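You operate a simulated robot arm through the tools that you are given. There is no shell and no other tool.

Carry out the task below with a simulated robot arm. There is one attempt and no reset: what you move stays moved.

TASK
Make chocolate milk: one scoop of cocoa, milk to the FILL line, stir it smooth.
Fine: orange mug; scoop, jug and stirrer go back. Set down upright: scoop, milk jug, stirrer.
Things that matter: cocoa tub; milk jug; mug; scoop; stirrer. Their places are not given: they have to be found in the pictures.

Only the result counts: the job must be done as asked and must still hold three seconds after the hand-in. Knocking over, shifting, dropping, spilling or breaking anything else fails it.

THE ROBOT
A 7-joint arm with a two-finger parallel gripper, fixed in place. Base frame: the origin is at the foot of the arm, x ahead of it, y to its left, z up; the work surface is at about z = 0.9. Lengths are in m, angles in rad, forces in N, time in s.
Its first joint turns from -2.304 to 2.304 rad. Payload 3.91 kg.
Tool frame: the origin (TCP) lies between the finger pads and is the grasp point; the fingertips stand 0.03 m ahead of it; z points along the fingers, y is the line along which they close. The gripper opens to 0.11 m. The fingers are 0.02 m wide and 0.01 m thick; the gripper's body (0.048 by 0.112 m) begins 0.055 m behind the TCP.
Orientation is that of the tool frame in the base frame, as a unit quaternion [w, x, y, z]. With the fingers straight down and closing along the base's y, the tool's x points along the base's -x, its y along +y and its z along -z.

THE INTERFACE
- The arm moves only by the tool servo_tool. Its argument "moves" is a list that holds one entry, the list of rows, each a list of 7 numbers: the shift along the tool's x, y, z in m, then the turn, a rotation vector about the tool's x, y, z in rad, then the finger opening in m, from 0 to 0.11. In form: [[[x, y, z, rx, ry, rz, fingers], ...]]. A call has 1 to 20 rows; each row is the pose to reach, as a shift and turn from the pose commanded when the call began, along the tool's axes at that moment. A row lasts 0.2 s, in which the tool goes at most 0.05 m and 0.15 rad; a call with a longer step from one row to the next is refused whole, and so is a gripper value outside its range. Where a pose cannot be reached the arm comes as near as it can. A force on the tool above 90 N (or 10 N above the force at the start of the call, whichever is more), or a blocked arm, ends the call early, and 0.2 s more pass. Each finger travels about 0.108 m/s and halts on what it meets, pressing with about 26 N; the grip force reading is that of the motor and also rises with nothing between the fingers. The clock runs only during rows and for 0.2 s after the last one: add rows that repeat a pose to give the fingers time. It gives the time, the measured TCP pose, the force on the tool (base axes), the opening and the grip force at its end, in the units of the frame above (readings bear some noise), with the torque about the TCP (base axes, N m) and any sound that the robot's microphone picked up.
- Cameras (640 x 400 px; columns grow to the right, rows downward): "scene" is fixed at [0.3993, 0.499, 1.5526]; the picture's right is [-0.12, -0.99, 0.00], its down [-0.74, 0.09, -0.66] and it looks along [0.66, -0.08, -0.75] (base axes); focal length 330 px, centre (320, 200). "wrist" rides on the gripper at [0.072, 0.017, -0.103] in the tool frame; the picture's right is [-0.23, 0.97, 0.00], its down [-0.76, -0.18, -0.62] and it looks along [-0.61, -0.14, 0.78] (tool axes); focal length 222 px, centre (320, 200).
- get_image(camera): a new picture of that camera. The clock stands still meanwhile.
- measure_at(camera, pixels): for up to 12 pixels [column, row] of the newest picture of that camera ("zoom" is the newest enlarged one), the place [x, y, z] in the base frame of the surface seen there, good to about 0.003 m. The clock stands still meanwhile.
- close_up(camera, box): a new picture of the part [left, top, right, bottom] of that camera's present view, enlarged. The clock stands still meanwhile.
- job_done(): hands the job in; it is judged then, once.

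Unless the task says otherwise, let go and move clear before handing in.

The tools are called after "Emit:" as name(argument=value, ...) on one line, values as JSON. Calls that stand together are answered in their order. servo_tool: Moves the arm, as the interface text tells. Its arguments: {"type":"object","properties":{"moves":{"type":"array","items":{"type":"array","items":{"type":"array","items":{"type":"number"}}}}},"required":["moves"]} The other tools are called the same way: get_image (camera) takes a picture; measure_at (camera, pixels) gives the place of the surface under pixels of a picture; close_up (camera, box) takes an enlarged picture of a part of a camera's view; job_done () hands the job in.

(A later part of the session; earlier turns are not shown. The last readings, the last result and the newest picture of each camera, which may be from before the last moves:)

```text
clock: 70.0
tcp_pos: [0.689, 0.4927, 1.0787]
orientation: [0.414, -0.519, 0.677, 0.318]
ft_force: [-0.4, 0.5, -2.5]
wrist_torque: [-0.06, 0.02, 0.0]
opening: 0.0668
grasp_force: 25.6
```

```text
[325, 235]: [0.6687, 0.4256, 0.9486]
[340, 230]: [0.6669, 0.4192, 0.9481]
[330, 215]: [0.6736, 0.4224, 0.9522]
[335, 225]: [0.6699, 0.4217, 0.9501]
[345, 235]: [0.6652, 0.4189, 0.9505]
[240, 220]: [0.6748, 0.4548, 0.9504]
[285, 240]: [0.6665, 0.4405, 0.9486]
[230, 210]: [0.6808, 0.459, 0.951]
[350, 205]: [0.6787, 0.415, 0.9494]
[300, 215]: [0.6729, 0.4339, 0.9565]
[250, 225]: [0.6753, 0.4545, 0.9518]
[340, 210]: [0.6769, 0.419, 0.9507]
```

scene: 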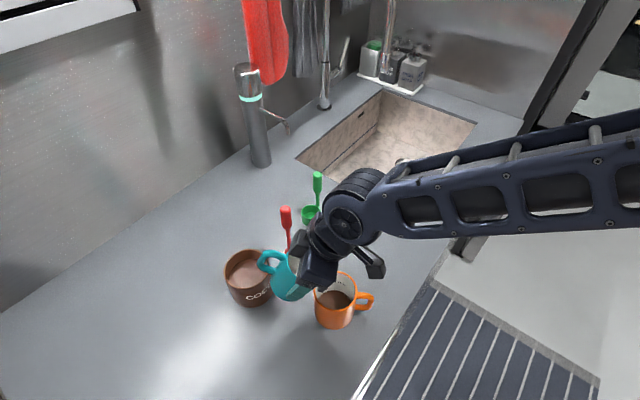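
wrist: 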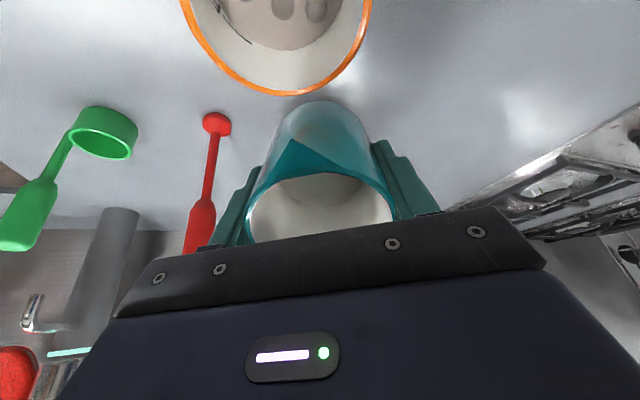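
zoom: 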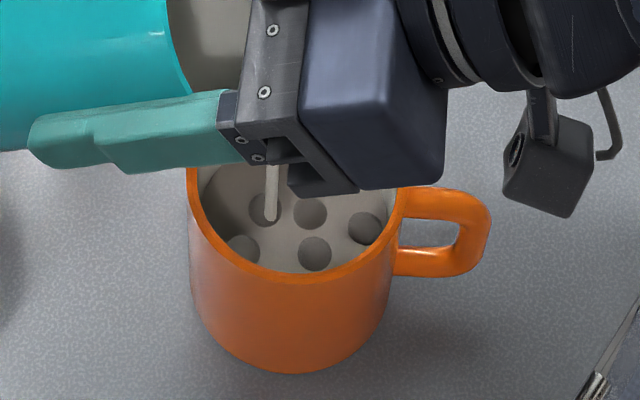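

Level ≈0.950 with the stream still thinly running; stopping now should land on the line. I'll tilt back to 25° and compare.

Emit:
servo_tool(moves=[[[0.0045, 0, 0.0053, 0, 0.1257, 0, 0.0], [0.0096, 0, 0.01, 0, 0.2513, 0, 0.0], [0.0152, 0, 0.014, 0, 0.377, 0, 0.0], [0.0214, 0, 0.0172, 0, 0.5027, 0, 0.0], [0.0297, 0, 0.0202, 0, 0.6632, 0, 0.0], [0.0297, 0, 0.0202, 0, 0.6632, 0, 0.0]]])

Emit:
close_up(camera="wrist", box=[180, 0, 380, 100])

Emit:
close_up(camera="scene", box=[300, 255, 380, 335])

Emit:
measure_at(camera="zoom", pixels=[[325, 235], [340, 230], [360, 215], [330, 215], [345, 230], [240, 220], [280, 240], [230, 205], [350, 195], [285, 195], [270, 190], [320, 160]])

```text
refused: row 5 steps farther than a row can; nothing moved
```

```text
3.20 times, centred on (280, 50) of wrist
```

zoom: 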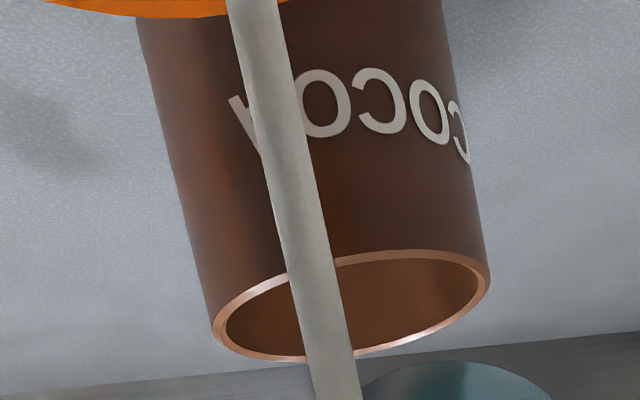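

```text
5.00 times, centred on (340, 295) of scene
```

zoom: 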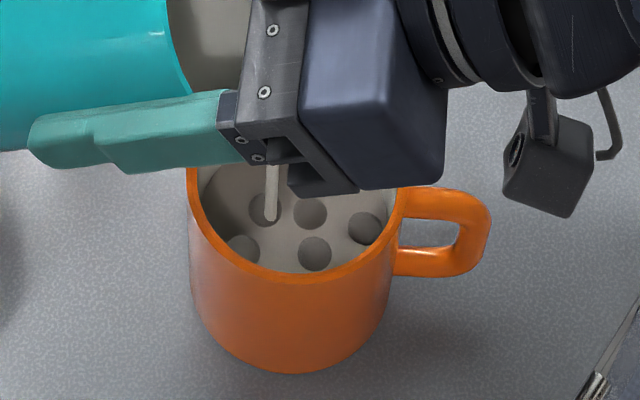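

```text
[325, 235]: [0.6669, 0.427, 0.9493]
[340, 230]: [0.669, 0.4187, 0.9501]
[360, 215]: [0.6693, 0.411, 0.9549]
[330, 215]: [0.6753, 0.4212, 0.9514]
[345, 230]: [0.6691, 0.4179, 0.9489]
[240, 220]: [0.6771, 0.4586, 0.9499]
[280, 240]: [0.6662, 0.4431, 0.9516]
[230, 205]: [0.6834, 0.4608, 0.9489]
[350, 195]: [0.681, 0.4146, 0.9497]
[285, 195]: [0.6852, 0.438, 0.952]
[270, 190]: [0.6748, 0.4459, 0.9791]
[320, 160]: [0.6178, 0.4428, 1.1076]
```

That call was refused for one overlong step and nothing moved (level still ≈0.950). I'll tilt back in even steps.

Emit:
servo_tool(moves=[[[0.0048, 0, 0.0056, 0, 0.1326, 0, 0.0], [0.0102, 0, 0.0105, 0, 0.2653, 0, 0.0], [0.0163, 0, 0.0146, 0, 0.3979, 0, 0.0], [0.0228, 0, 0.0179, 0, 0.5306, 0, 0.0], [0.0297, 0, 0.0203, 0, 0.6632, 0, 0.0], [0.0297, 0, 0.0203, 0, 0.6632, 0, 0.0]]])

Emit:
close_up(camera="wrist", box=[180, 0, 380, 100])

Emit:
close_up(camera="scene", box=[300, 255, 380, 335])

Emit:
measure_at(camera="zoom", pixels=[[325, 235], [340, 230], [360, 215], [330, 215], [345, 230], [240, 220], [280, 240], [230, 205], [350, 195], [285, 195], [270, 190], [320, 160]])

```text
clock: 71.4
tcp_pos: [0.6893, 0.4958, 1.045]
orientation: [0.171, -0.595, 0.774, 0.132]
ft_force: [-0.5, -0.7, -3.1]
wrist_torque: [-0.03, 0.01, -0.03]
opening: 0.0667
grasp_force: 25.7
```

```text
3.20 times, centred on (280, 50) of wrist
```

zoom: 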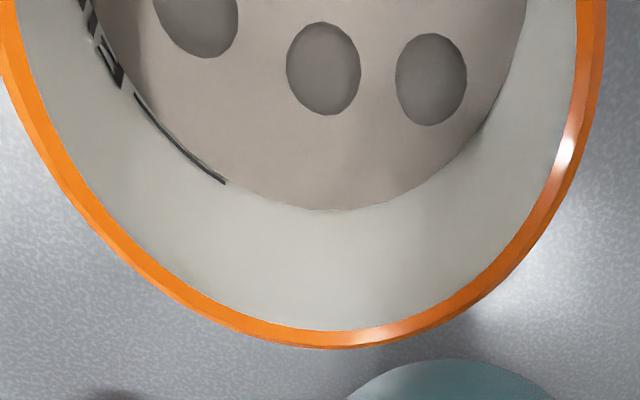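

```text
5.00 times, centred on (340, 295) of scene
```

zoom: 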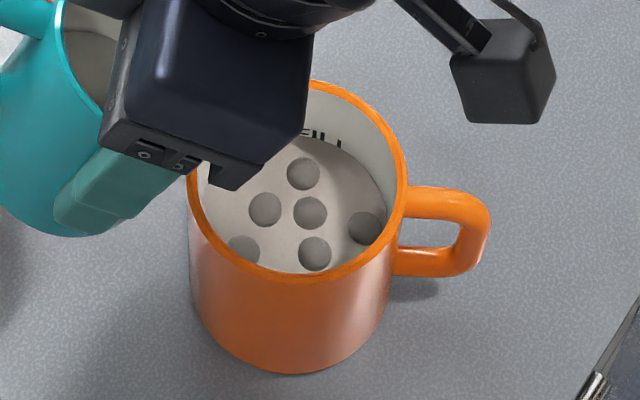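

```text
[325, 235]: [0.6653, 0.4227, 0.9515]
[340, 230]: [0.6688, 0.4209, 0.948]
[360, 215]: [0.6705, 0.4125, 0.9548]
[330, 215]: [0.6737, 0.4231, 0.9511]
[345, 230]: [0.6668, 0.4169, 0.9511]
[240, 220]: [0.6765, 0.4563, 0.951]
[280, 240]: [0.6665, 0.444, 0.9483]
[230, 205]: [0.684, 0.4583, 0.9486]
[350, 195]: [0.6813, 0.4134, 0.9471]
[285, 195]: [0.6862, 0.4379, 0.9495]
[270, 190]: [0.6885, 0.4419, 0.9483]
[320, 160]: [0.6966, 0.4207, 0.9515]
```

The FILL letters are now half covered and the line at wrist-zoom (135,95)–(225,183) seems to touch the surface. I'll enlarge once more to judge.

Emit:
close_up(camera="wrist", box=[200, 0, 270, 65])

Emit:
close_up(camera="scene", box=[335, 268, 375, 294])

```text
6.15 times, centred on (235, 32) of wrist
```

zoom: 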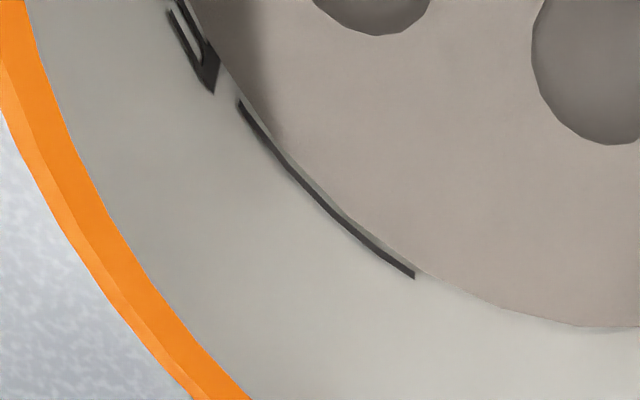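

```text
15.38 times, centred on (355, 281) of scene
```

zoom: 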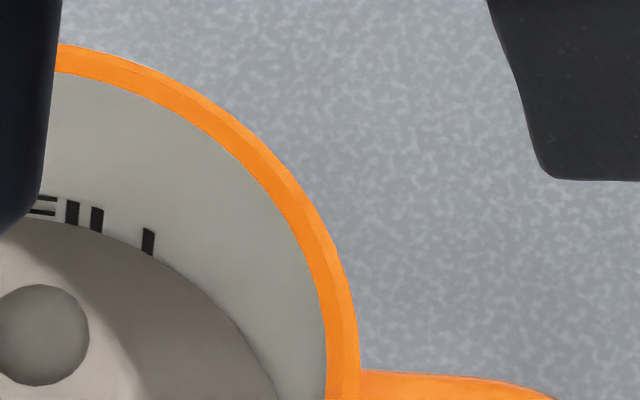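

The surface sits right at the FILL line (wrist zoom (320,190)), so pouring is finished. I'll raise the jug while returning it upright about the spout.

Emit:
servo_tool(moves=[[[-0.0079, 0, -0.0173, 0, 0.0175, 0, 0.0], [-0.0151, 0, -0.034, 0, 0.0524, 0, 0.0], [-0.0223, 0, -0.0506, 0, 0.0873, 0, 0.0], [-0.0253, 0, -0.0608, 0, 0.1745, 0, 0.0], [-0.0259, 0, -0.0666, 0, 0.2618, 0, 0.0], [-0.0219, 0, -0.0638, 0, 0.3491, 0, 0.0], [-0.0178, 0, -0.0614, 0, 0.4363, 0, 0.0], [-0.0178, 0, -0.0614, 0, 0.4363, 0, 0.0]]])

Emit:
get_image(camera="scene")

Emit:
get_image(camera="wrist")

```text
clock: 73.2
tcp_pos: [0.6877, 0.4857, 1.1069]
orientation: [-0.001, -0.608, 0.794, -0.002]
ft_force: [0.4, -0.3, -2.7]
wrist_torque: [-0.01, 0.0, 0.02]
opening: 0.0672
grasp_force: 26.2
```

```text
taken
```

scene: 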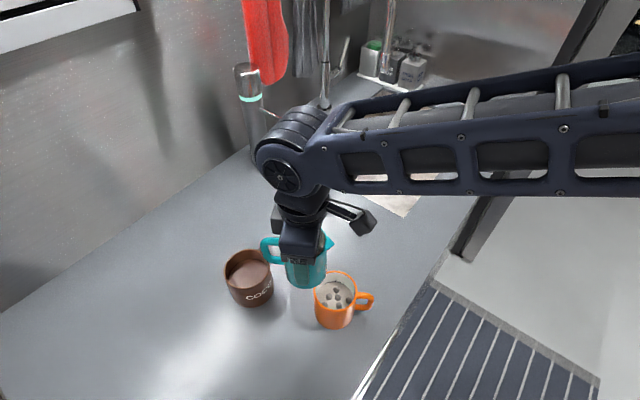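

```text
taken
```

wrist: 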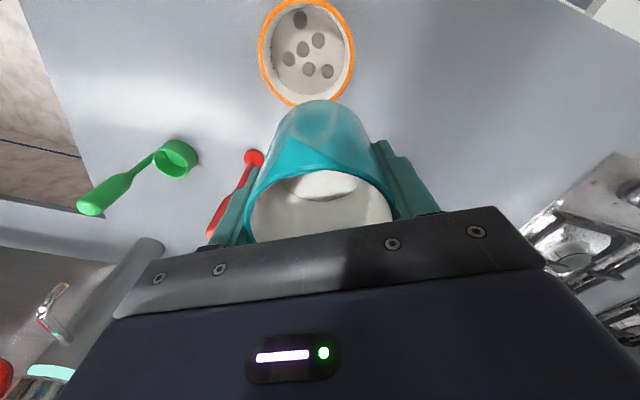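

The jug is upright again, with no drips visible on the counter. I'll carry it back over its original spot, turning it back 82°.

Emit:
servo_tool(moves=[[[0.005, -0.0057, -0.0008, 0, 0, 0.0596, 0.0], [0.0145, -0.0167, -0.0024, 0, 0, 0.1733, 0.0], [0.0244, -0.0281, -0.0041, 0, 0, 0.2927, 0.0], [0.0344, -0.0396, -0.0058, 0, 0, 0.4121, 0.0], [0.0443, -0.0511, -0.0074, 0, 0, 0.5315, 0.0], [0.0543, -0.0625, -0.0091, 0, 0, 0.6509, 0.0], [0.0642, -0.074, -0.0108, 0, 0, 0.7703, 0.0], [0.0742, -0.0855, -0.0124, 0, 0, 0.8897, 0.0], [0.0841, -0.097, -0.0141, 0, 0, 1.0091, 0.0], [0.0941, -0.1084, -0.0158, 0, 0, 1.1285, 0.0], [0.104, -0.1199, -0.0174, 0, 0, 1.2479, 0.0], [0.114, -0.1314, -0.0191, 0, 0, 1.3673, 0.0], [0.1193, -0.1375, -0.02, 0, 0, 1.431, 0.0], [0.1193, -0.1375, -0.02, 0, 0, 1.431, 0.0]]])

Emit:
get_image(camera="wrist")

Emit:
get_image(camera="scene")

```text
clock: 76.2
tcp_pos: [0.7891, 0.3355, 1.1273]
orientation: [0.0, 0.061, 0.998, 0.0]
ft_force: [0.3, 0.4, -2.6]
wrist_torque: [0.01, 0.05, 0.03]
opening: 0.0665
grasp_force: 26.3
```

```text
taken
```

wrist: 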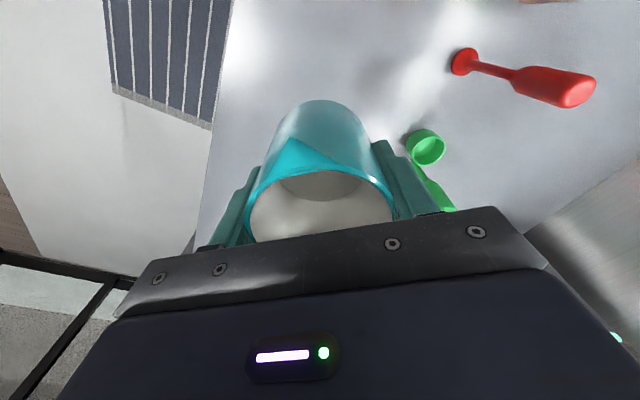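

```text
taken
```

scene: 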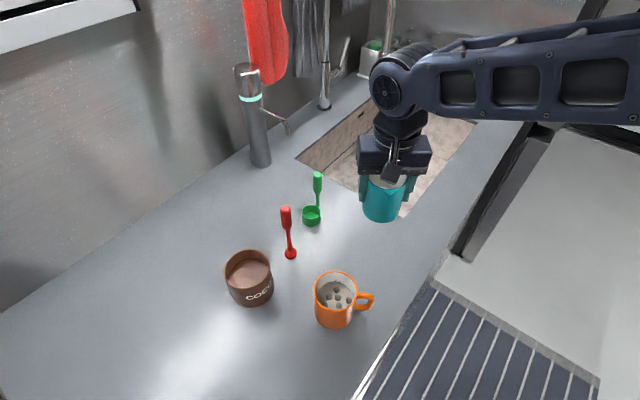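

The jug is above its original place (TCP 0.789,0.3355). I'll lower it smoothly to a few millimetres above the counter.

Emit:
servo_tool(moves=[[[-0.0005, 0.0005, 0.01, 0, 0, 0, 0.0], [-0.0008, 0.001, 0.03, 0, 0, 0, 0.0], [-0.0008, 0.001, 0.052, 0, 0, 0, 0.0], [-0.0008, 0.001, 0.074, 0, 0, 0, 0.0], [-0.0008, 0.001, 0.096, 0, 0, 0, 0.0], [-0.0008, 0.001, 0.118, 0, 0, 0, 0.0], [-0.0008, 0.001, 0.138, 0, 0, 0, 0.0], [-0.0008, 0.001, 0.152, 0, 0, 0, 0.0], [-0.0008, 0.001, 0.16, 0, 0, 0, 0.0], [-0.0008, 0.001, 0.163, 0, 0, 0, 0.0], [-0.0008, 0.001, 0.163, 0, 0, 0, 0.0]]])

Emit:
servo_tool(moves=[[[0, 0, 0.001, 0, 0, 0, 0.0], [0, 0, 0.002, 0, 0, 0, 0.0], [0, 0, 0.003, 0, 0, 0, 0.0], [0, 0, 0.004, 0, 0, 0, 0.0], [0, 0, 0.0045, 0, 0, 0, 0.0], [0, 0, 0.0045, 0, 0, 0, 0.0]]])

```text
clock: 78.6
tcp_pos: [0.7902, 0.3374, 0.9651]
orientation: [0.0, 0.06, 0.998, 0.0]
ft_force: [-0.2, 0.3, -2.2]
wrist_torque: [-0.04, 0.02, -0.01]
opening: 0.0666
grasp_force: 26.2
```

```text
clock: 80.0
tcp_pos: [0.7895, 0.3365, 0.96]
orientation: [0.0, 0.061, 0.998, 0.0]
ft_force: [0.1, 0.0, -1.2]
wrist_torque: [0.01, 0.04, 0.01]
opening: 0.0668
grasp_force: 26.3
```

The weight reading dropped from about −2.4 to −1.2 N, so it is close to touching. I'll ease down another 1.5 mm.

Emit:
servo_tool(moves=[[[0, 0, 0.0005, 0, 0, 0, 0.0], [0, 0, 0.001, 0, 0, 0, 0.0], [0, 0, 0.0015, 0, 0, 0, 0.0], [0, 0, 0.0015, 0, 0, 0, 0.0]]])

```text
clock: 81.0
tcp_pos: [0.7903, 0.3372, 0.9594]
orientation: [0.002, 0.061, 0.998, 0.001]
ft_force: [4.8, -0.3, 18.6]
wrist_torque: [-0.26, -0.35, -0.11]
opening: 0.0667
grasp_force: 26.1
```

It is now pressing on the counter with ≈20 N, so the base is down. I'll ease up 1 mm to relieve it, then check.

Emit:
servo_tool(moves=[[[0, 0, -0.0006, 0, 0, 0, 0.0], [0, 0, -0.001, 0, 0, 0, 0.0], [0, 0, -0.001, 0, 0, 0, 0.0]]])

```text
clock: 81.8
tcp_pos: [0.7891, 0.3373, 0.9587]
orientation: [0.0, 0.061, 0.998, -0.001]
ft_force: [7.1, 5.8, 17.1]
wrist_torque: [0.1, -0.31, 0.04]
opening: 0.0667
grasp_force: 25.9
```

Some force remains (17 N). I'll raise by another 1 mm.

Emit:
servo_tool(moves=[[[0, 0, -0.0005, 0, 0, 0, 0.0], [0, 0, -0.001, 0, 0, 0, 0.0], [0, 0, -0.001, 0, 0, 0, 0.0]]])

```text
clock: 82.6
tcp_pos: [0.7888, 0.3357, 0.9594]
orientation: [-0.001, 0.061, 0.998, -0.001]
ft_force: [0.4, 2.3, 3.8]
wrist_torque: [0.22, -0.26, 0.02]
opening: 0.0665
grasp_force: 25.8
```

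Only ≈4 N remains: the jug rests on the counter. I'll open the fingers slowly.

Emit:
servo_tool(moves=[[[0, 0, 0, 0, 0, 0, 0.069], [0, 0, 0, 0, 0, 0, 0.073], [0, 0, 0, 0, 0, 0, 0.08], [0, 0, 0, 0, 0, 0, 0.095], [0, 0, 0, 0, 0, 0, 0.11], [0, 0, 0, 0, 0, 0, 0.11]]])

Emit:
get_image(camera="wrist")

Emit:
close_up(camera="scene", box=[310, 150, 450, 290])

```text
clock: 84.0
tcp_pos: [0.7903, 0.3359, 0.9595]
orientation: [-0.001, 0.061, 0.998, 0.001]
ft_force: [0.2, -0.4, 0.3]
wrist_torque: [0.0, 0.01, 0.0]
opening: 0.11
grasp_force: 0.1
```

```text
taken
```

wrist: 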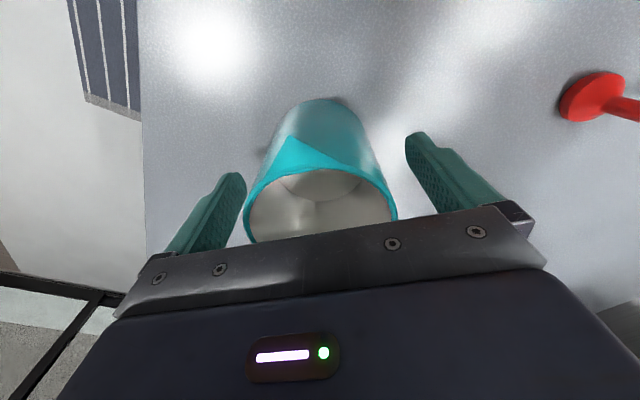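

```text
2.86 times, centred on (380, 220) of scene
```

zoom: 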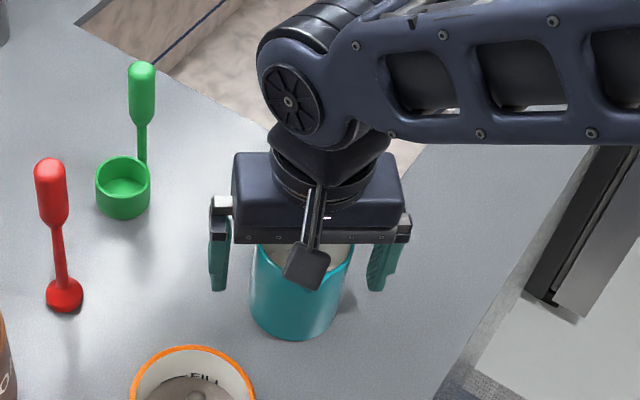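

The jug stands freely and upright in its place. I'll withdraw straight up.

Emit:
servo_tool(moves=[[[0, 0, -0.02, 0, 0, 0, 0.11], [0, 0, -0.05, 0, 0, 0, 0.11], [0, 0, -0.09, 0, 0, 0, 0.11], [0, 0, -0.13, 0, 0, 0, 0.11], [0, 0, -0.17, 0, 0, 0, 0.11], [0, 0, -0.21, 0, 0, 0, 0.11], [0, 0, -0.24, 0, 0, 0, 0.11]]])

Emit:
get_image(camera="scene")

Emit:
close_up(camera="scene", box=[260, 190, 400, 340])

Emit:
close_up(camera="scene", box=[265, 195, 315, 270])

Emit:
measure_at(camera="zoom", pixels=[[270, 60], [250, 90], [290, 90], [270, 100], [275, 140], [290, 220], [300, 260], [300, 310], [300, 330], [278, 310], [325, 310]])

```text
clock: 85.6
tcp_pos: [0.7912, 0.3362, 1.1991]
orientation: [-0.001, 0.061, 0.998, -0.001]
ft_force: [0.4, 0.1, -1.0]
wrist_torque: [-0.02, 0.01, 0.02]
opening: 0.1099
grasp_force: 0.0
```

```text
taken
```

scene: 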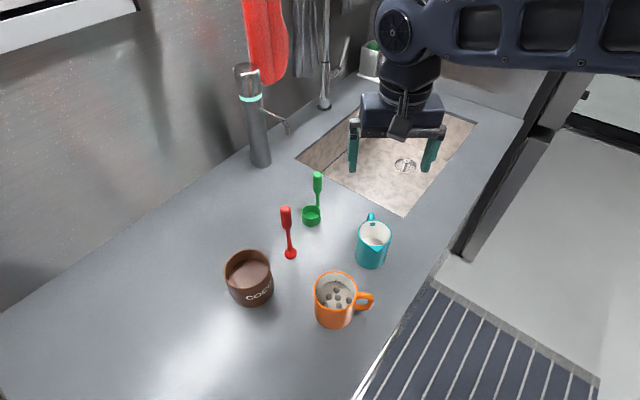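

```text
2.67 times, centred on (330, 265) of scene
```

zoom: 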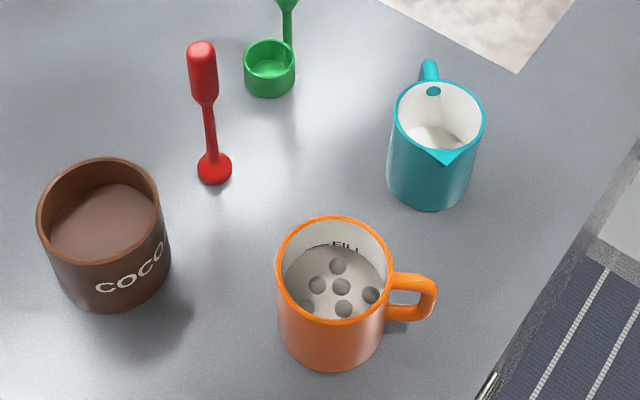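

```text
5.33 times, centred on (290, 232) of scene
```

zoom: 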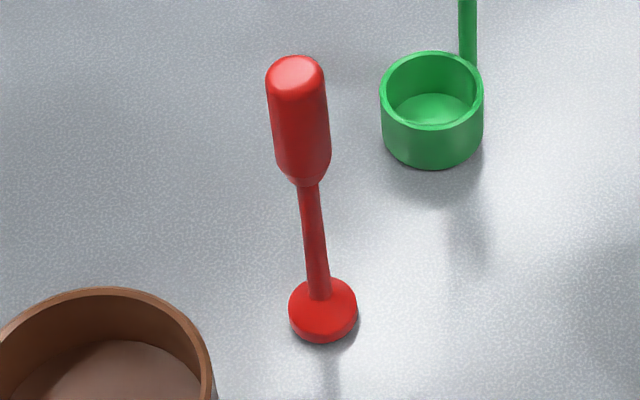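

```text
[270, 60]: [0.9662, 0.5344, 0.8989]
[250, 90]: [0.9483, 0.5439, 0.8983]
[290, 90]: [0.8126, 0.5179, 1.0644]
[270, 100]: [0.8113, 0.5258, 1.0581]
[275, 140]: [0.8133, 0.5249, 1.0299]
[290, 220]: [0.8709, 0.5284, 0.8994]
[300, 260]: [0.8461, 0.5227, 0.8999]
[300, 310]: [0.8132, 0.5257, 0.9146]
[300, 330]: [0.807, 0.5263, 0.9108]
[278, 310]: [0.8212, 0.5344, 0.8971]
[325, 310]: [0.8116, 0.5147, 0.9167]
```

The counter is clean and the scoop and jug are back. I'll measure the stirrer's handle, rod and disc exactly.

Emit:
measure_at(camera="zoom", pixels=[[297, 62], [297, 80], [298, 110], [301, 150], [272, 110], [325, 110], [308, 200], [314, 250], [322, 320], [293, 308], [353, 305], [322, 338]])

```text
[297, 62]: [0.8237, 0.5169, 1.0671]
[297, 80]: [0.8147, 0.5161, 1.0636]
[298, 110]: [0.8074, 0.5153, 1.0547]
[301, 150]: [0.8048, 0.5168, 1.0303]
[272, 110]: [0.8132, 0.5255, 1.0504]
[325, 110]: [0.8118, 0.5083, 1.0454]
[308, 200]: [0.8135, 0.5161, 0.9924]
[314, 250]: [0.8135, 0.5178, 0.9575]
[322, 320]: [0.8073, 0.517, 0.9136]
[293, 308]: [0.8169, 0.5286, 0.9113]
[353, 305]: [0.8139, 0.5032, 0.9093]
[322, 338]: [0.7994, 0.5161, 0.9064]
```

Stirrer axis is ≈(0.816,0.5165), top z≈1.067, disc radius ≈0.013. I'll move above it with the tool pointing down, fingers narrowed to 0.06.

Emit:
servo_tool(moves=[[[-0.0006, 0.0303, 0.005, 0, 0, 0, 0.1], [-0.0012, 0.0606, 0.015, 0, 0, 0, 0.09], [-0.0018, 0.0909, 0.028, 0, 0, 0, 0.08], [-0.0023, 0.1212, 0.042, 0, 0, 0, 0.07], [-0.0029, 0.1515, 0.056, 0, 0, 0, 0.06], [-0.0035, 0.1818, 0.0685, 0, 0, 0, 0.06], [-0.0035, 0.1818, 0.0685, 0, 0, 0, 0.06]]])

Emit:
get_image(camera="wrist")

Emit:
close_up(camera="scene", box=[220, 120, 380, 280])

```text
clock: 87.2
tcp_pos: [0.8171, 0.5183, 1.1308]
orientation: [-0.001, 0.061, 0.998, 0.0]
ft_force: [0.6, -0.1, 0.4]
wrist_torque: [-0.01, -0.01, -0.01]
opening: 0.0599
grasp_force: 0.1
```

```text
taken
```

wrist: 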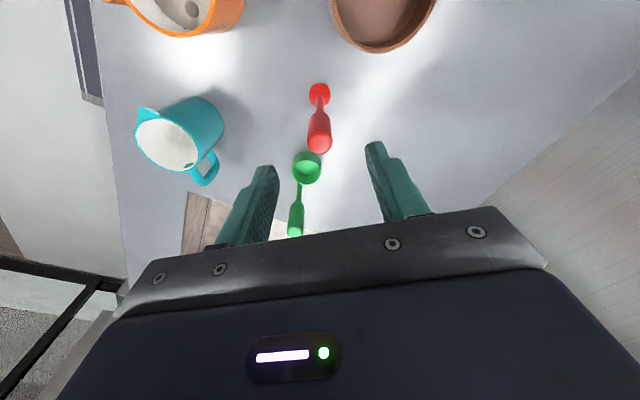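

```text
2.50 times, centred on (300, 200) of scene
```

zoom: 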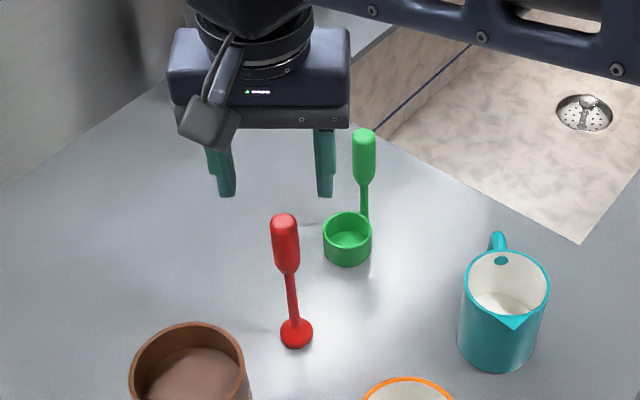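

The stirrer top appears at wrist (320,147), centred between the fingers. I'll verify its position from this view.

Emit:
measure_at(camera="wrist", pixels=[[320, 148], [320, 140], [309, 138], [330, 138], [320, 130], [319, 95], [312, 93], [328, 93]])

```text
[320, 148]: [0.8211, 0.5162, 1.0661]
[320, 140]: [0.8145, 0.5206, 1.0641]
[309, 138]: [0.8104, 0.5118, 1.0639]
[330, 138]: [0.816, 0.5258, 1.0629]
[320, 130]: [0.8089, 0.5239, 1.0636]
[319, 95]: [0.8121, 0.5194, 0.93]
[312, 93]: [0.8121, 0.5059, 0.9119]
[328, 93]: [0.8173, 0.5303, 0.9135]
```

The axis is ≈(0.815,0.5178), within 1–2 mm of the tool. I'll descend to grasp height z≈1.045 and close on the handle.

Emit:
servo_tool(moves=[[[0.0005, 0, 0.02, 0, 0, 0, 0.06], [0.001, 0, 0.04, 0, 0, 0, 0.06], [0.001, 0, 0.06, 0, 0, 0, 0.05], [0.001, 0, 0.078, 0, 0, 0, 0.05], [0.001, 0, 0.085, 0, 0, 0, 0.05], [0.001, 0, 0.085, 0, 0, 0, 0.05]]])

Emit:
get_image(camera="wrist")

```text
clock: 88.6
tcp_pos: [0.8158, 0.5186, 1.0459]
orientation: [0.0, 0.061, 0.998, 0.0]
ft_force: [-0.2, 0.8, -0.4]
wrist_torque: [-0.02, 0.01, 0.0]
opening: 0.0498
grasp_force: 0.1
```

```text
taken
```

wrist: 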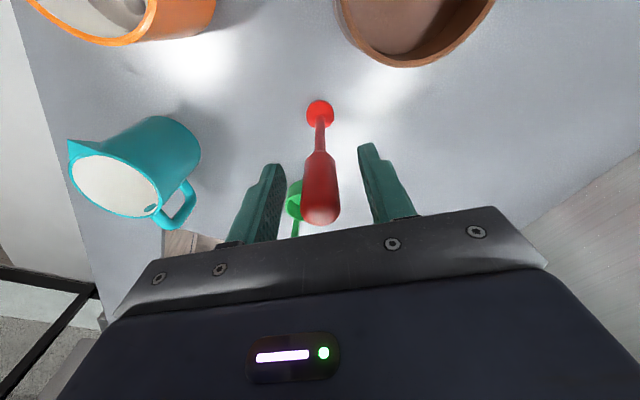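

The handle is between the fingers at wrist (320,190). I'll close on it gently.

Emit:
servo_tool(moves=[[[0, 0, 0, 0, 0, 0, 0.035], [0, 0, 0, 0, 0, 0, 0.025], [0, 0, 0, 0, 0, 0, 0.018], [0, 0, 0, 0, 0, 0, 0.01], [0, 0, 0, 0, 0, 0, 0.0], [0, 0, 0, 0, 0, 0, 0.0]]])

Emit:
get_image(camera="wrist")

```text
clock: 90.0
tcp_pos: [0.8151, 0.517, 1.046]
orientation: [-0.001, 0.062, 0.998, 0.0]
ft_force: [-0.2, -0.3, 1.4]
wrist_torque: [0.17, 0.0, 0.01]
opening: 0.0206
grasp_force: 26.3
```

```text
taken
```

wrist: 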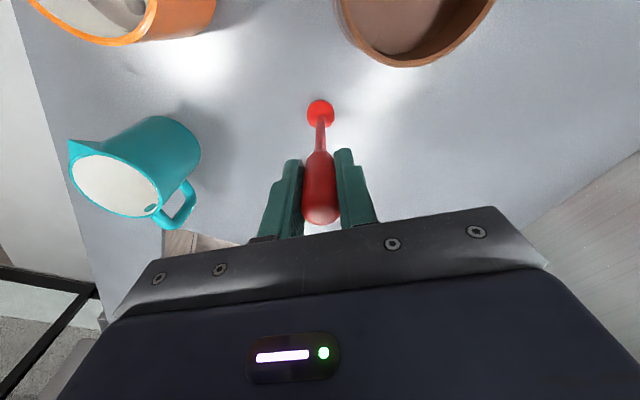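

The stirrer is held (0.0206 opening, 26 N). I'll lift it 0.13 m and carry it over the mug's centre.

Emit:
servo_tool(moves=[[[0, 0, -0.01, 0, 0, 0, 0.0], [0, 0, -0.035, 0, 0, 0, 0.0], [0, 0, -0.065, 0, 0, 0, 0.0], [0, 0, -0.1, 0, 0, 0, 0.0], [0, 0, -0.13, 0, 0, 0, 0.0], [0.0217, -0.0162, -0.13, 0, 0, 0, 0.0], [0.0434, -0.0323, -0.13, 0, 0, 0, 0.0], [0.0652, -0.0485, -0.13, 0, 0, 0, 0.0], [0.0869, -0.0646, -0.13, 0, 0, 0, 0.0], [0.1086, -0.0808, -0.13, 0, 0, 0, 0.0], [0.1303, -0.0969, -0.13, 0, 0, 0, 0.0], [0.1303, -0.0969, -0.13, 0, 0, 0, 0.0]]])

Emit:
get_image(camera="scene")

Emit:
get_image(camera="wrist")

Emit:
close_up(camera="scene", box=[290, 240, 390, 340])

```text
clock: 92.6
tcp_pos: [0.6752, 0.4365, 1.1761]
orientation: [0.0, 0.062, 0.998, 0.0]
ft_force: [-0.3, -0.5, 0.1]
wrist_torque: [-0.03, 0.0, 0.01]
opening: 0.0206
grasp_force: 25.8
```

```text
taken
```

scene: 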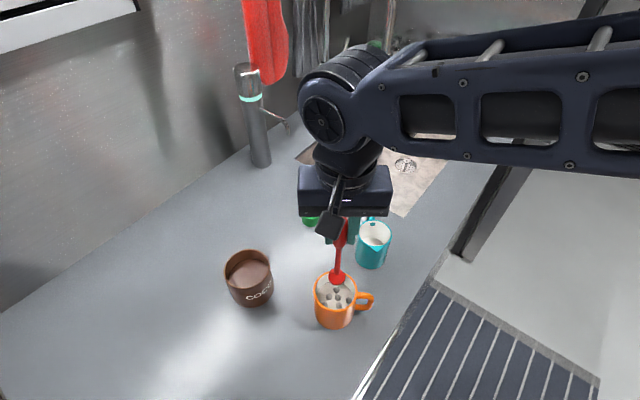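

```text
taken
```

wrist: 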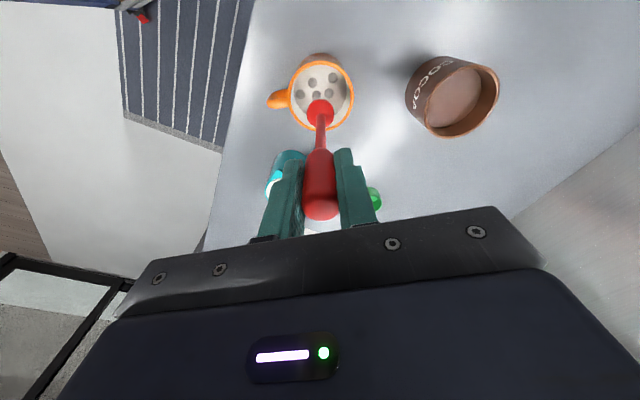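

```text
4.00 times, centred on (340, 290) of scene
```

zoom: 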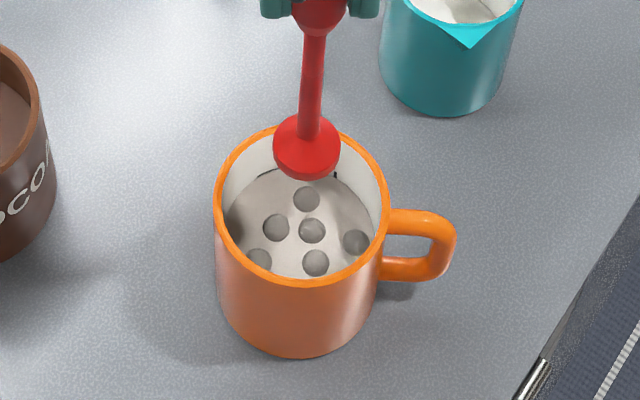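

The stirrer's disc hangs over the mug (scene zoom (306,150)). I'll measure disc and mug rim to confirm centring before lowering.

Emit:
measure_at(camera="zoom", pixels=[[306, 178], [276, 148], [338, 148], [306, 165], [216, 205], [388, 205], [340, 130], [270, 135], [300, 284], [345, 270], [255, 270], [310, 100]])

Emit:
measure_at(camera="wrist", pixels=[[291, 90], [352, 90], [320, 57], [308, 112], [333, 112], [320, 100], [320, 125], [318, 180]])

```text
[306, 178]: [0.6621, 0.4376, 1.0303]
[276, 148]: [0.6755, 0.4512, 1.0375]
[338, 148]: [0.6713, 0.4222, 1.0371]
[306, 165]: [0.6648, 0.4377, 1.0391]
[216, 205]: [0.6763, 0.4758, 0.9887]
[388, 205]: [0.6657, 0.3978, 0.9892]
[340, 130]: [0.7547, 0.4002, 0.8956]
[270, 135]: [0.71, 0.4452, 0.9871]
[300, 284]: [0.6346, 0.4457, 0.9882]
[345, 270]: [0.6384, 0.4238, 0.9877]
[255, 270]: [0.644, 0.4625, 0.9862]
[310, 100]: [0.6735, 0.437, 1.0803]
```

```text
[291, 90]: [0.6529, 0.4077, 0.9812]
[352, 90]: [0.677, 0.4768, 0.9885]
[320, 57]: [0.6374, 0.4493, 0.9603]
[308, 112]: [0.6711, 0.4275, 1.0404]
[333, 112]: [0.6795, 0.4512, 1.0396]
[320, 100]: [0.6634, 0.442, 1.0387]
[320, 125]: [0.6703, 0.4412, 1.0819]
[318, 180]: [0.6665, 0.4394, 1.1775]
```

Disc centre ≈(0.6745,0.438) versus mug centre ≈(0.6735,0.437): well centred. I'll lower the stirrer so its disc is about 6 mm above the mug floor.

Emit:
servo_tool(moves=[[[0.001, 0, 0.02, 0, 0, 0, 0.0], [0.001, 0, 0.04, 0, 0, 0, 0.0], [0.001, 0, 0.058, 0, 0, 0, 0.0], [0.001, 0, 0.074, 0, 0, 0, 0.0], [0.001, 0, 0.088, 0, 0, 0, 0.0], [0.001, 0, 0.1, 0, 0, 0, 0.0], [0.001, 0, 0.11, 0, 0, 0, 0.0], [0.001, 0, 0.117, 0, 0, 0, 0.0], [0.001, 0, 0.117, 0, 0, 0, 0.0]]])

Emit:
close_up(camera="scene", box=[290, 240, 390, 340])

Emit:
get_image(camera="wrist")

```text
clock: 94.6
tcp_pos: [0.6727, 0.4372, 1.0594]
orientation: [0.001, 0.061, 0.998, 0.0]
ft_force: [0.1, 0.0, -0.6]
wrist_torque: [0.05, 0.01, -0.02]
opening: 0.0204
grasp_force: 25.9
```

```text
4.00 times, centred on (340, 290) of scene
```

zoom: 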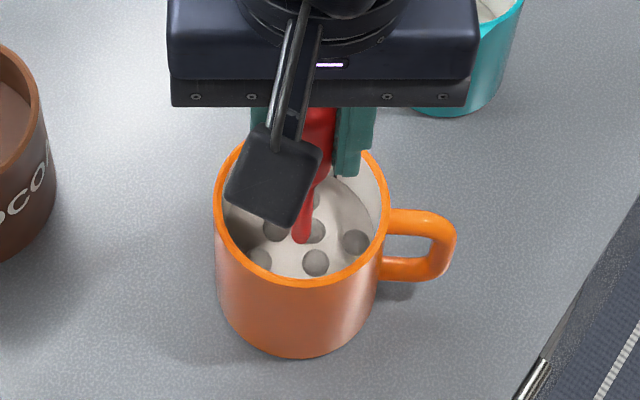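

```text
taken
```

wrist: 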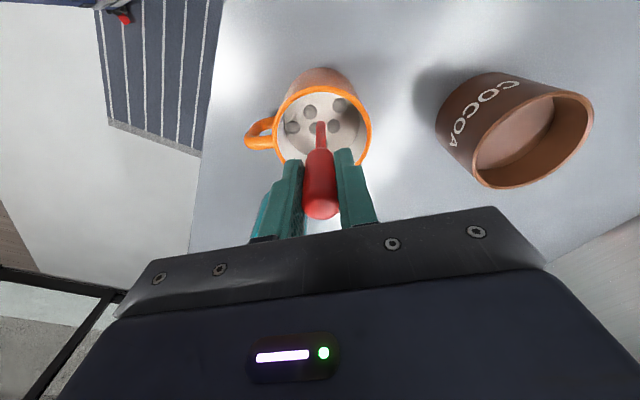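

The disc is submerged in the middle with no contact. I'll stir in circles of 14 mm radius, three turns, ending at the centre, and look at the effect.

Emit:
servo_tool(moves=[[[0.007, 0, 0, 0, 0, 0, 0.0], [0.014, 0, 0, 0, 0, 0, 0.0], [0.007, 0.0121, 0, 0, 0, 0, 0.0], [-0.007, 0.0121, 0, 0, 0, 0, 0.0], [-0.014, 0, 0, 0, 0, 0, 0.0], [-0.007, -0.0121, 0, 0, 0, 0, 0.0], [0.007, -0.0121, 0, 0, 0, 0, 0.0], [0.014, 0, 0, 0, 0, 0, 0.0], [0.007, 0.0121, 0, 0, 0, 0, 0.0], [-0.007, 0.0121, 0, 0, 0, 0, 0.0], [-0.014, 0, 0, 0, 0, 0, 0.0], [-0.007, -0.0121, 0, 0, 0, 0, 0.0], [0.007, -0.0121, 0, 0, 0, 0, 0.0], [0.014, 0, 0, 0, 0, 0, 0.0], [0.007, 0.0121, 0, 0, 0, 0, 0.0], [-0.007, 0.0121, 0, 0, 0, 0, 0.0], [-0.014, 0, 0, 0, 0, 0, 0.0], [-0.007, -0.0121, 0, 0, 0, 0, 0.0], [0.007, -0.0121, 0, 0, 0, 0, 0.0], [0, 0, 0, 0, 0, 0, 0.0]]])

Emit:
close_up(camera="scene", box=[290, 240, 390, 340])

Emit:
get_image(camera="wrist")

```text
clock: 98.8
tcp_pos: [0.6746, 0.4375, 1.0597]
orientation: [0.0, 0.061, 0.998, 0.001]
ft_force: [-0.2, -0.4, -1.0]
wrist_torque: [0.0, 0.03, -0.01]
opening: 0.0205
grasp_force: 26.1
```

```text
4.00 times, centred on (340, 290) of scene
```

zoom: 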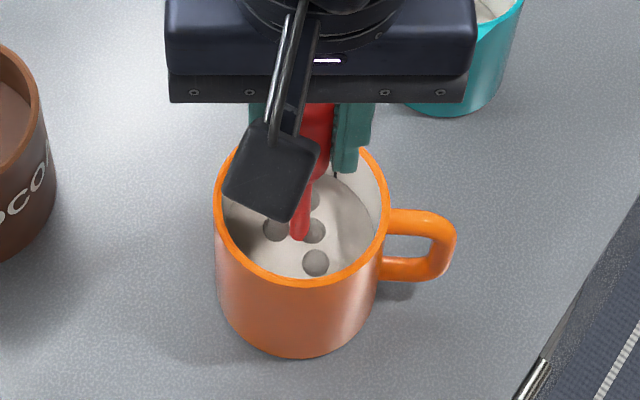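

```text
taken
```

wrist: 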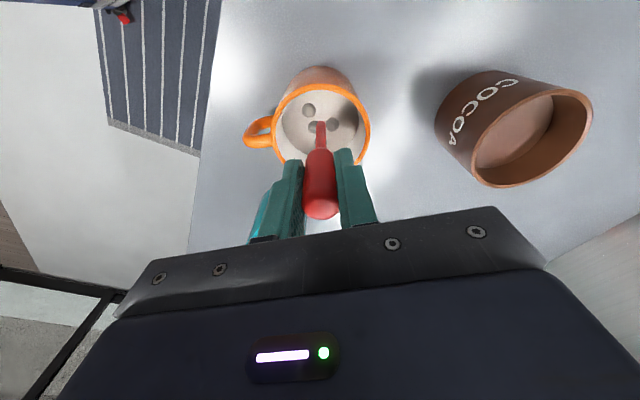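

Stirring works: several lumps have dissolved (about four remain in the zoom). I'll continue with more turns.

Emit:
servo_tool(moves=[[[0.007, 0, 0, 0, 0, 0, 0.0], [0.014, 0, 0, 0, 0, 0, 0.0], [0.007, 0.0121, 0, 0, 0, 0, 0.0], [-0.007, 0.0121, 0, 0, 0, 0, 0.0], [-0.014, 0, 0, 0, 0, 0, 0.0], [-0.007, -0.0121, 0, 0, 0, 0, 0.0], [0.007, -0.0121, 0, 0, 0, 0, 0.0], [0.014, 0, 0, 0, 0, 0, 0.0], [0.007, 0.0121, 0, 0, 0, 0, 0.0], [-0.007, 0.0121, 0, 0, 0, 0, 0.0], [-0.014, 0, 0, 0, 0, 0, 0.0], [-0.007, -0.0121, 0, 0, 0, 0, 0.0], [0.007, -0.0121, 0, 0, 0, 0, 0.0], [0.014, 0, 0, 0, 0, 0, 0.0], [0.007, 0.0121, 0, 0, 0, 0, 0.0], [-0.007, 0.0121, 0, 0, 0, 0, 0.0], [-0.014, 0, 0, 0, 0, 0, 0.0], [-0.007, -0.0121, 0, 0, 0, 0, 0.0], [0.007, -0.0121, 0, 0, 0, 0, 0.0], [0, 0, 0, 0, 0, 0, 0.0]]])

Emit:
servo_tool(moves=[[[0.007, 0, 0, 0, 0, 0, 0.0], [0.014, 0, 0, 0, 0, 0, 0.0], [0.007, 0.0121, 0, 0, 0, 0, 0.0], [-0.007, 0.0121, 0, 0, 0, 0, 0.0], [-0.014, 0, 0, 0, 0, 0, 0.0], [-0.007, -0.0121, 0, 0, 0, 0, 0.0], [0.007, -0.0121, 0, 0, 0, 0, 0.0], [0.014, 0, 0, 0, 0, 0, 0.0], [0.007, 0.0121, 0, 0, 0, 0, 0.0], [-0.007, 0.0121, 0, 0, 0, 0, 0.0], [-0.014, 0, 0, 0, 0, 0, 0.0], [-0.007, -0.0121, 0, 0, 0, 0, 0.0], [0.007, -0.0121, 0, 0, 0, 0, 0.0], [0.014, 0, 0, 0, 0, 0, 0.0], [0.007, 0.0121, 0, 0, 0, 0, 0.0], [-0.007, 0.0121, 0, 0, 0, 0, 0.0], [-0.014, 0, 0, 0, 0, 0, 0.0], [-0.007, -0.0121, 0, 0, 0, 0, 0.0], [0.007, -0.0121, 0, 0, 0, 0, 0.0], [0, 0, 0, 0, 0, 0, 0.0]]])

Emit:
close_up(camera="scene", box=[290, 240, 390, 340])

Emit:
close_up(camera="wrist", box=[240, 50, 400, 180])

```text
clock: 103.0
tcp_pos: [0.6725, 0.4367, 1.0606]
orientation: [0.0, 0.062, 0.998, 0.0]
ft_force: [0.7, -0.3, -0.6]
wrist_torque: [-0.01, -0.01, 0.01]
opening: 0.0205
grasp_force: 26.4
```

```text
clock: 107.2
tcp_pos: [0.6736, 0.437, 1.0593]
orientation: [0.001, 0.06, 0.998, -0.001]
ft_force: [0.8, -0.7, 0.8]
wrist_torque: [0.02, -0.02, -0.01]
opening: 0.0205
grasp_force: 26.0
```

```text
4.00 times, centred on (340, 290) of scene
```

zoom: 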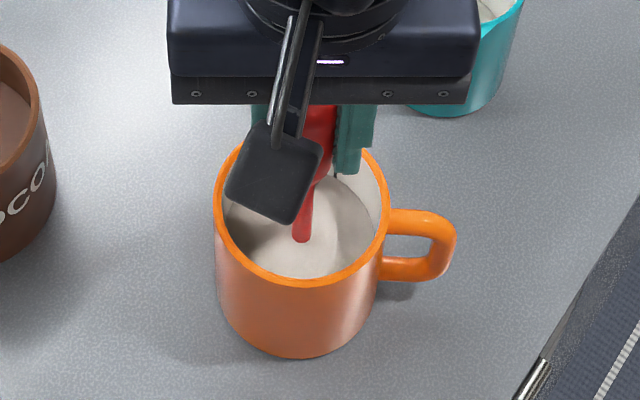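

```text
3.08 times, centred on (320, 115) of wrist
```

zoom: 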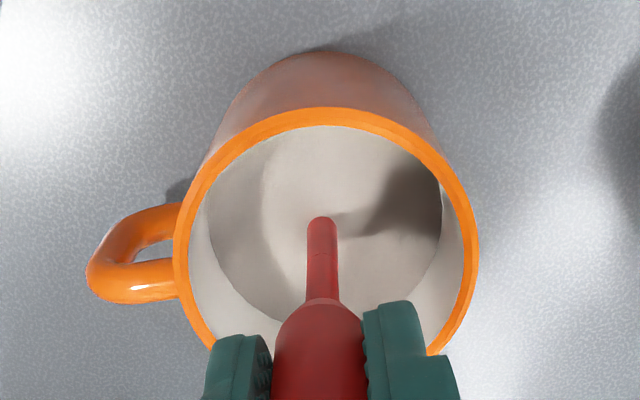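

No lumps are left and the surface is even in both zooms. I'll add a few more turns, slightly higher up, to be sure it is smooth throughout.

Emit:
servo_tool(moves=[[[0.007, 0, -0.005, 0, 0, 0, 0.0], [0.014, 0, -0.01, 0, 0, 0, 0.0], [0.007, -0.0121, -0.01, 0, 0, 0, 0.0], [-0.007, -0.0121, -0.01, 0, 0, 0, 0.0], [-0.014, 0, -0.01, 0, 0, 0, 0.0], [-0.007, 0.0121, -0.01, 0, 0, 0, 0.0], [0.007, 0.0121, -0.01, 0, 0, 0, 0.0], [0.014, 0, -0.01, 0, 0, 0, 0.0], [0.007, -0.0121, -0.01, 0, 0, 0, 0.0], [-0.007, -0.0121, -0.005, 0, 0, 0, 0.0], [-0.014, 0, 0, 0, 0, 0, 0.0], [-0.007, 0.0121, 0, 0, 0, 0, 0.0], [0.007, 0.0121, 0, 0, 0, 0, 0.0], [0.014, 0, 0, 0, 0, 0, 0.0], [0.007, -0.0121, 0, 0, 0, 0, 0.0], [-0.007, -0.0121, 0, 0, 0, 0, 0.0], [-0.014, 0, 0, 0, 0, 0, 0.0], [-0.007, 0.0121, 0, 0, 0, 0, 0.0], [0.007, 0.0121, 0, 0, 0, 0, 0.0], [0, 0, 0, 0, 0, 0, 0.0]]])

Emit:
servo_tool(moves=[[[0.007, 0, 0, 0, 0, 0, 0.0], [0.014, 0, 0, 0, 0, 0, 0.0], [0.007, 0.0121, 0, 0, 0, 0, 0.0], [-0.007, 0.0121, 0, 0, 0, 0, 0.0], [-0.014, 0, 0, 0, 0, 0, 0.0], [-0.007, -0.0121, 0, 0, 0, 0, 0.0], [0.007, -0.0121, 0, 0, 0, 0, 0.0], [0.014, 0, 0, 0, 0, 0, 0.0], [0.007, 0.0121, 0, 0, 0, 0, 0.0], [-0.007, 0.0121, 0, 0, 0, 0, 0.0], [-0.014, 0, 0, 0, 0, 0, 0.0], [-0.007, -0.0121, 0, 0, 0, 0, 0.0], [0.007, -0.0121, 0, 0, 0, 0, 0.0], [0.014, 0, 0, 0, 0, 0, 0.0], [0.007, 0.0121, 0, 0, 0, 0, 0.0], [-0.007, 0.0121, 0, 0, 0, 0, 0.0], [-0.014, 0, 0, 0, 0, 0, 0.0], [-0.007, -0.0121, 0, 0, 0, 0, 0.0], [0.007, -0.0121, 0, 0, 0, 0, 0.0], [0, 0, 0, 0, 0, 0, 0.0]]])

Emit:
close_up(camera="wrist", box=[240, 50, 400, 180])

```text
clock: 111.4
tcp_pos: [0.673, 0.4366, 1.0607]
orientation: [0.0, 0.061, 0.998, 0.0]
ft_force: [-0.5, -0.1, -1.0]
wrist_torque: [-0.02, 0.03, 0.03]
opening: 0.0204
grasp_force: 26.5
```

```text
clock: 115.6
tcp_pos: [0.6734, 0.4386, 1.0612]
orientation: [0.0, 0.061, 0.998, 0.0]
ft_force: [-0.1, 0.1, -0.6]
wrist_torque: [-0.02, 0.02, 0.0]
opening: 0.0204
grasp_force: 25.8
```

```text
3.08 times, centred on (320, 115) of wrist
```

zoom: 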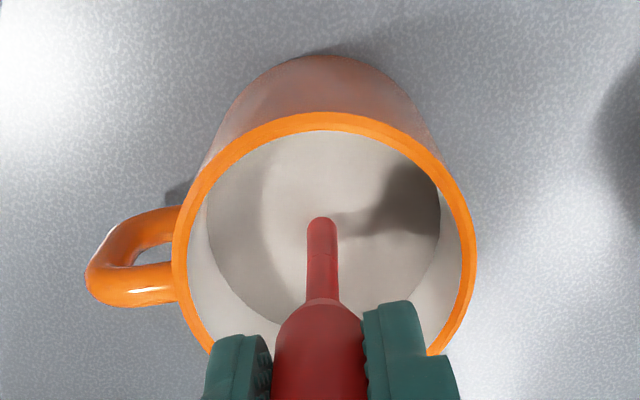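

The drink is smooth. I'll lift the stirrer slowly straight out and let it pause over the mug.

Emit:
servo_tool(moves=[[[0, 0, -0.01, 0, 0, 0, 0.0], [0, 0, -0.022, 0, 0, 0, 0.0], [0, 0, -0.034, 0, 0, 0, 0.0], [0, 0, -0.046, 0, 0, 0, 0.0], [0, 0, -0.06, 0, 0, 0, 0.0], [0, 0, -0.075, 0, 0, 0, 0.0], [0, 0, -0.09, 0, 0, 0, 0.0], [0, 0, -0.105, 0, 0, 0, 0.0], [0, 0, -0.117, 0, 0, 0, 0.0], [0, 0, -0.117, 0, 0, 0, 0.0], [0, 0, -0.117, 0, 0, 0, 0.0], [0, 0, -0.117, 0, 0, 0, 0.0], [0, 0, -0.117, 0, 0, 0, 0.0], [0, 0, -0.117, 0, 0, 0, 0.0], [0, 0, -0.117, 0, 0, 0, 0.0]]])

Emit:
close_up(camera="scene", box=[290, 240, 390, 340])

Emit:
get_image(camera="wrist")

```text
clock: 118.8
tcp_pos: [0.6719, 0.4357, 1.1767]
orientation: [0.0, 0.06, 0.998, 0.0]
ft_force: [-0.6, 0.4, -0.2]
wrist_torque: [0.0, 0.0, 0.01]
opening: 0.0206
grasp_force: 25.8
```

```text
4.00 times, centred on (340, 290) of scene
```

zoom: 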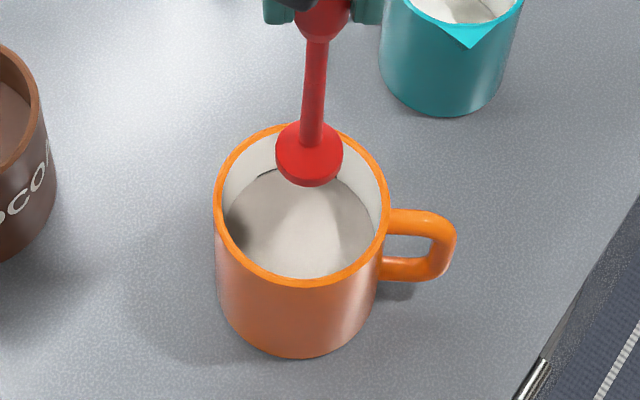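

```text
taken
```

wrist: 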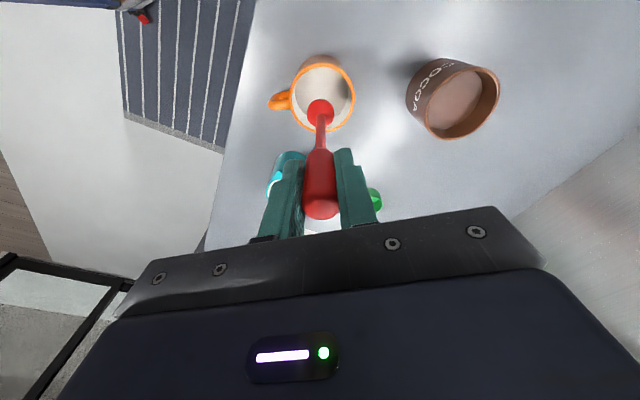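

The drink is uniform with its surface at the line, and the stirrer hangs straight. I'll carry it back over its original place.

Emit:
servo_tool(moves=[[[-0.0219, 0.0162, 0, 0, 0, 0, 0.0], [-0.0438, 0.0323, 0, 0, 0, 0, 0.0], [-0.0657, 0.0485, 0, 0, 0, 0, 0.0], [-0.0875, 0.0646, 0, 0, 0, 0, 0.0], [-0.1094, 0.0808, 0, 0, 0, 0, 0.0], [-0.1313, 0.0969, 0, 0, 0, 0, 0.0], [-0.1313, 0.0969, 0.0, 0, 0, 0, 0.0]]])

Emit:
servo_tool(moves=[[[0, 0, 0.02, 0, 0, 0, 0.0], [0, 0, 0.045, 0, 0, 0, 0.0], [0, 0, 0.07, 0, 0, 0, 0.0], [0, 0, 0.095, 0, 0, 0, 0.0], [0, 0, 0.112, 0, 0, 0, 0.0], [0, 0, 0.12, 0, 0, 0, 0.0], [0, 0, 0.124, 0, 0, 0, 0.0], [0, 0, 0.124, 0, 0, 0, 0.0]]])

Emit:
get_image(camera="wrist")

Emit:
get_image(camera="scene")

```text
clock: 120.4
tcp_pos: [0.8155, 0.5174, 1.1771]
orientation: [0.0, 0.061, 0.998, 0.0]
ft_force: [-0.8, 0.5, -0.9]
wrist_torque: [0.01, -0.03, 0.0]
opening: 0.0203
grasp_force: 26.5
```

```text
clock: 122.2
tcp_pos: [0.8151, 0.5182, 1.0533]
orientation: [-0.001, 0.061, 0.998, 0.0]
ft_force: [0.6, 0.1, 0.0]
wrist_torque: [0.01, 0.01, -0.02]
opening: 0.0204
grasp_force: 25.9
```

```text
taken
```

wrist: 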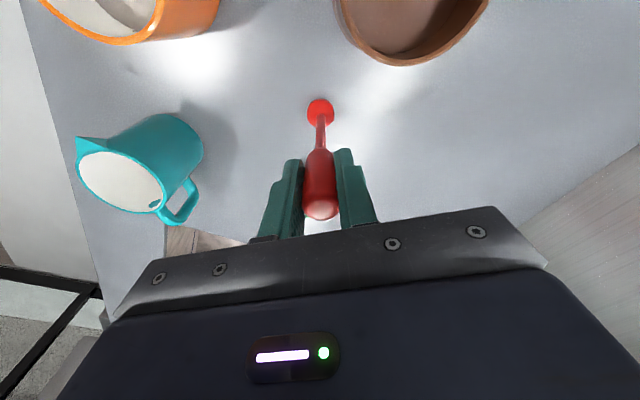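

```text
taken
```

scene: 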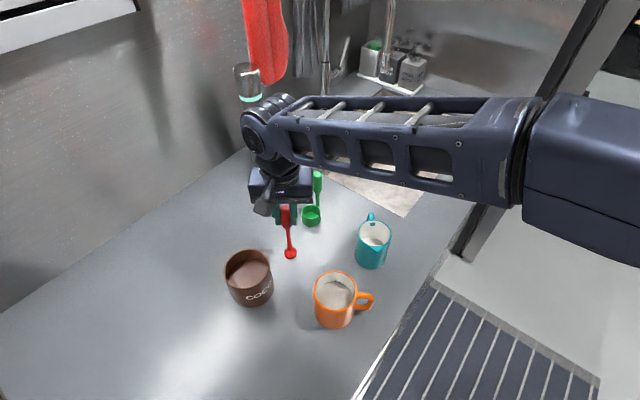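

The stirrer sits ≈2 mm lower in the grip than before, so it should touch near z≈1.049. I'll ease down in small steps.

Emit:
servo_tool(moves=[[[0, 0, 0.001, 0, 0, 0, 0.0], [0, 0, 0.002, 0, 0, 0, 0.0], [0, 0, 0.003, 0, 0, 0, 0.0], [0, 0, 0.003, 0, 0, 0, 0.0]]])

```text
clock: 123.2
tcp_pos: [0.8152, 0.5171, 1.0507]
orientation: [0.0, 0.061, 0.998, 0.0]
ft_force: [0.4, -0.9, 3.8]
wrist_torque: [-0.07, -0.07, 0.02]
opening: 0.0204
grasp_force: 25.9
```

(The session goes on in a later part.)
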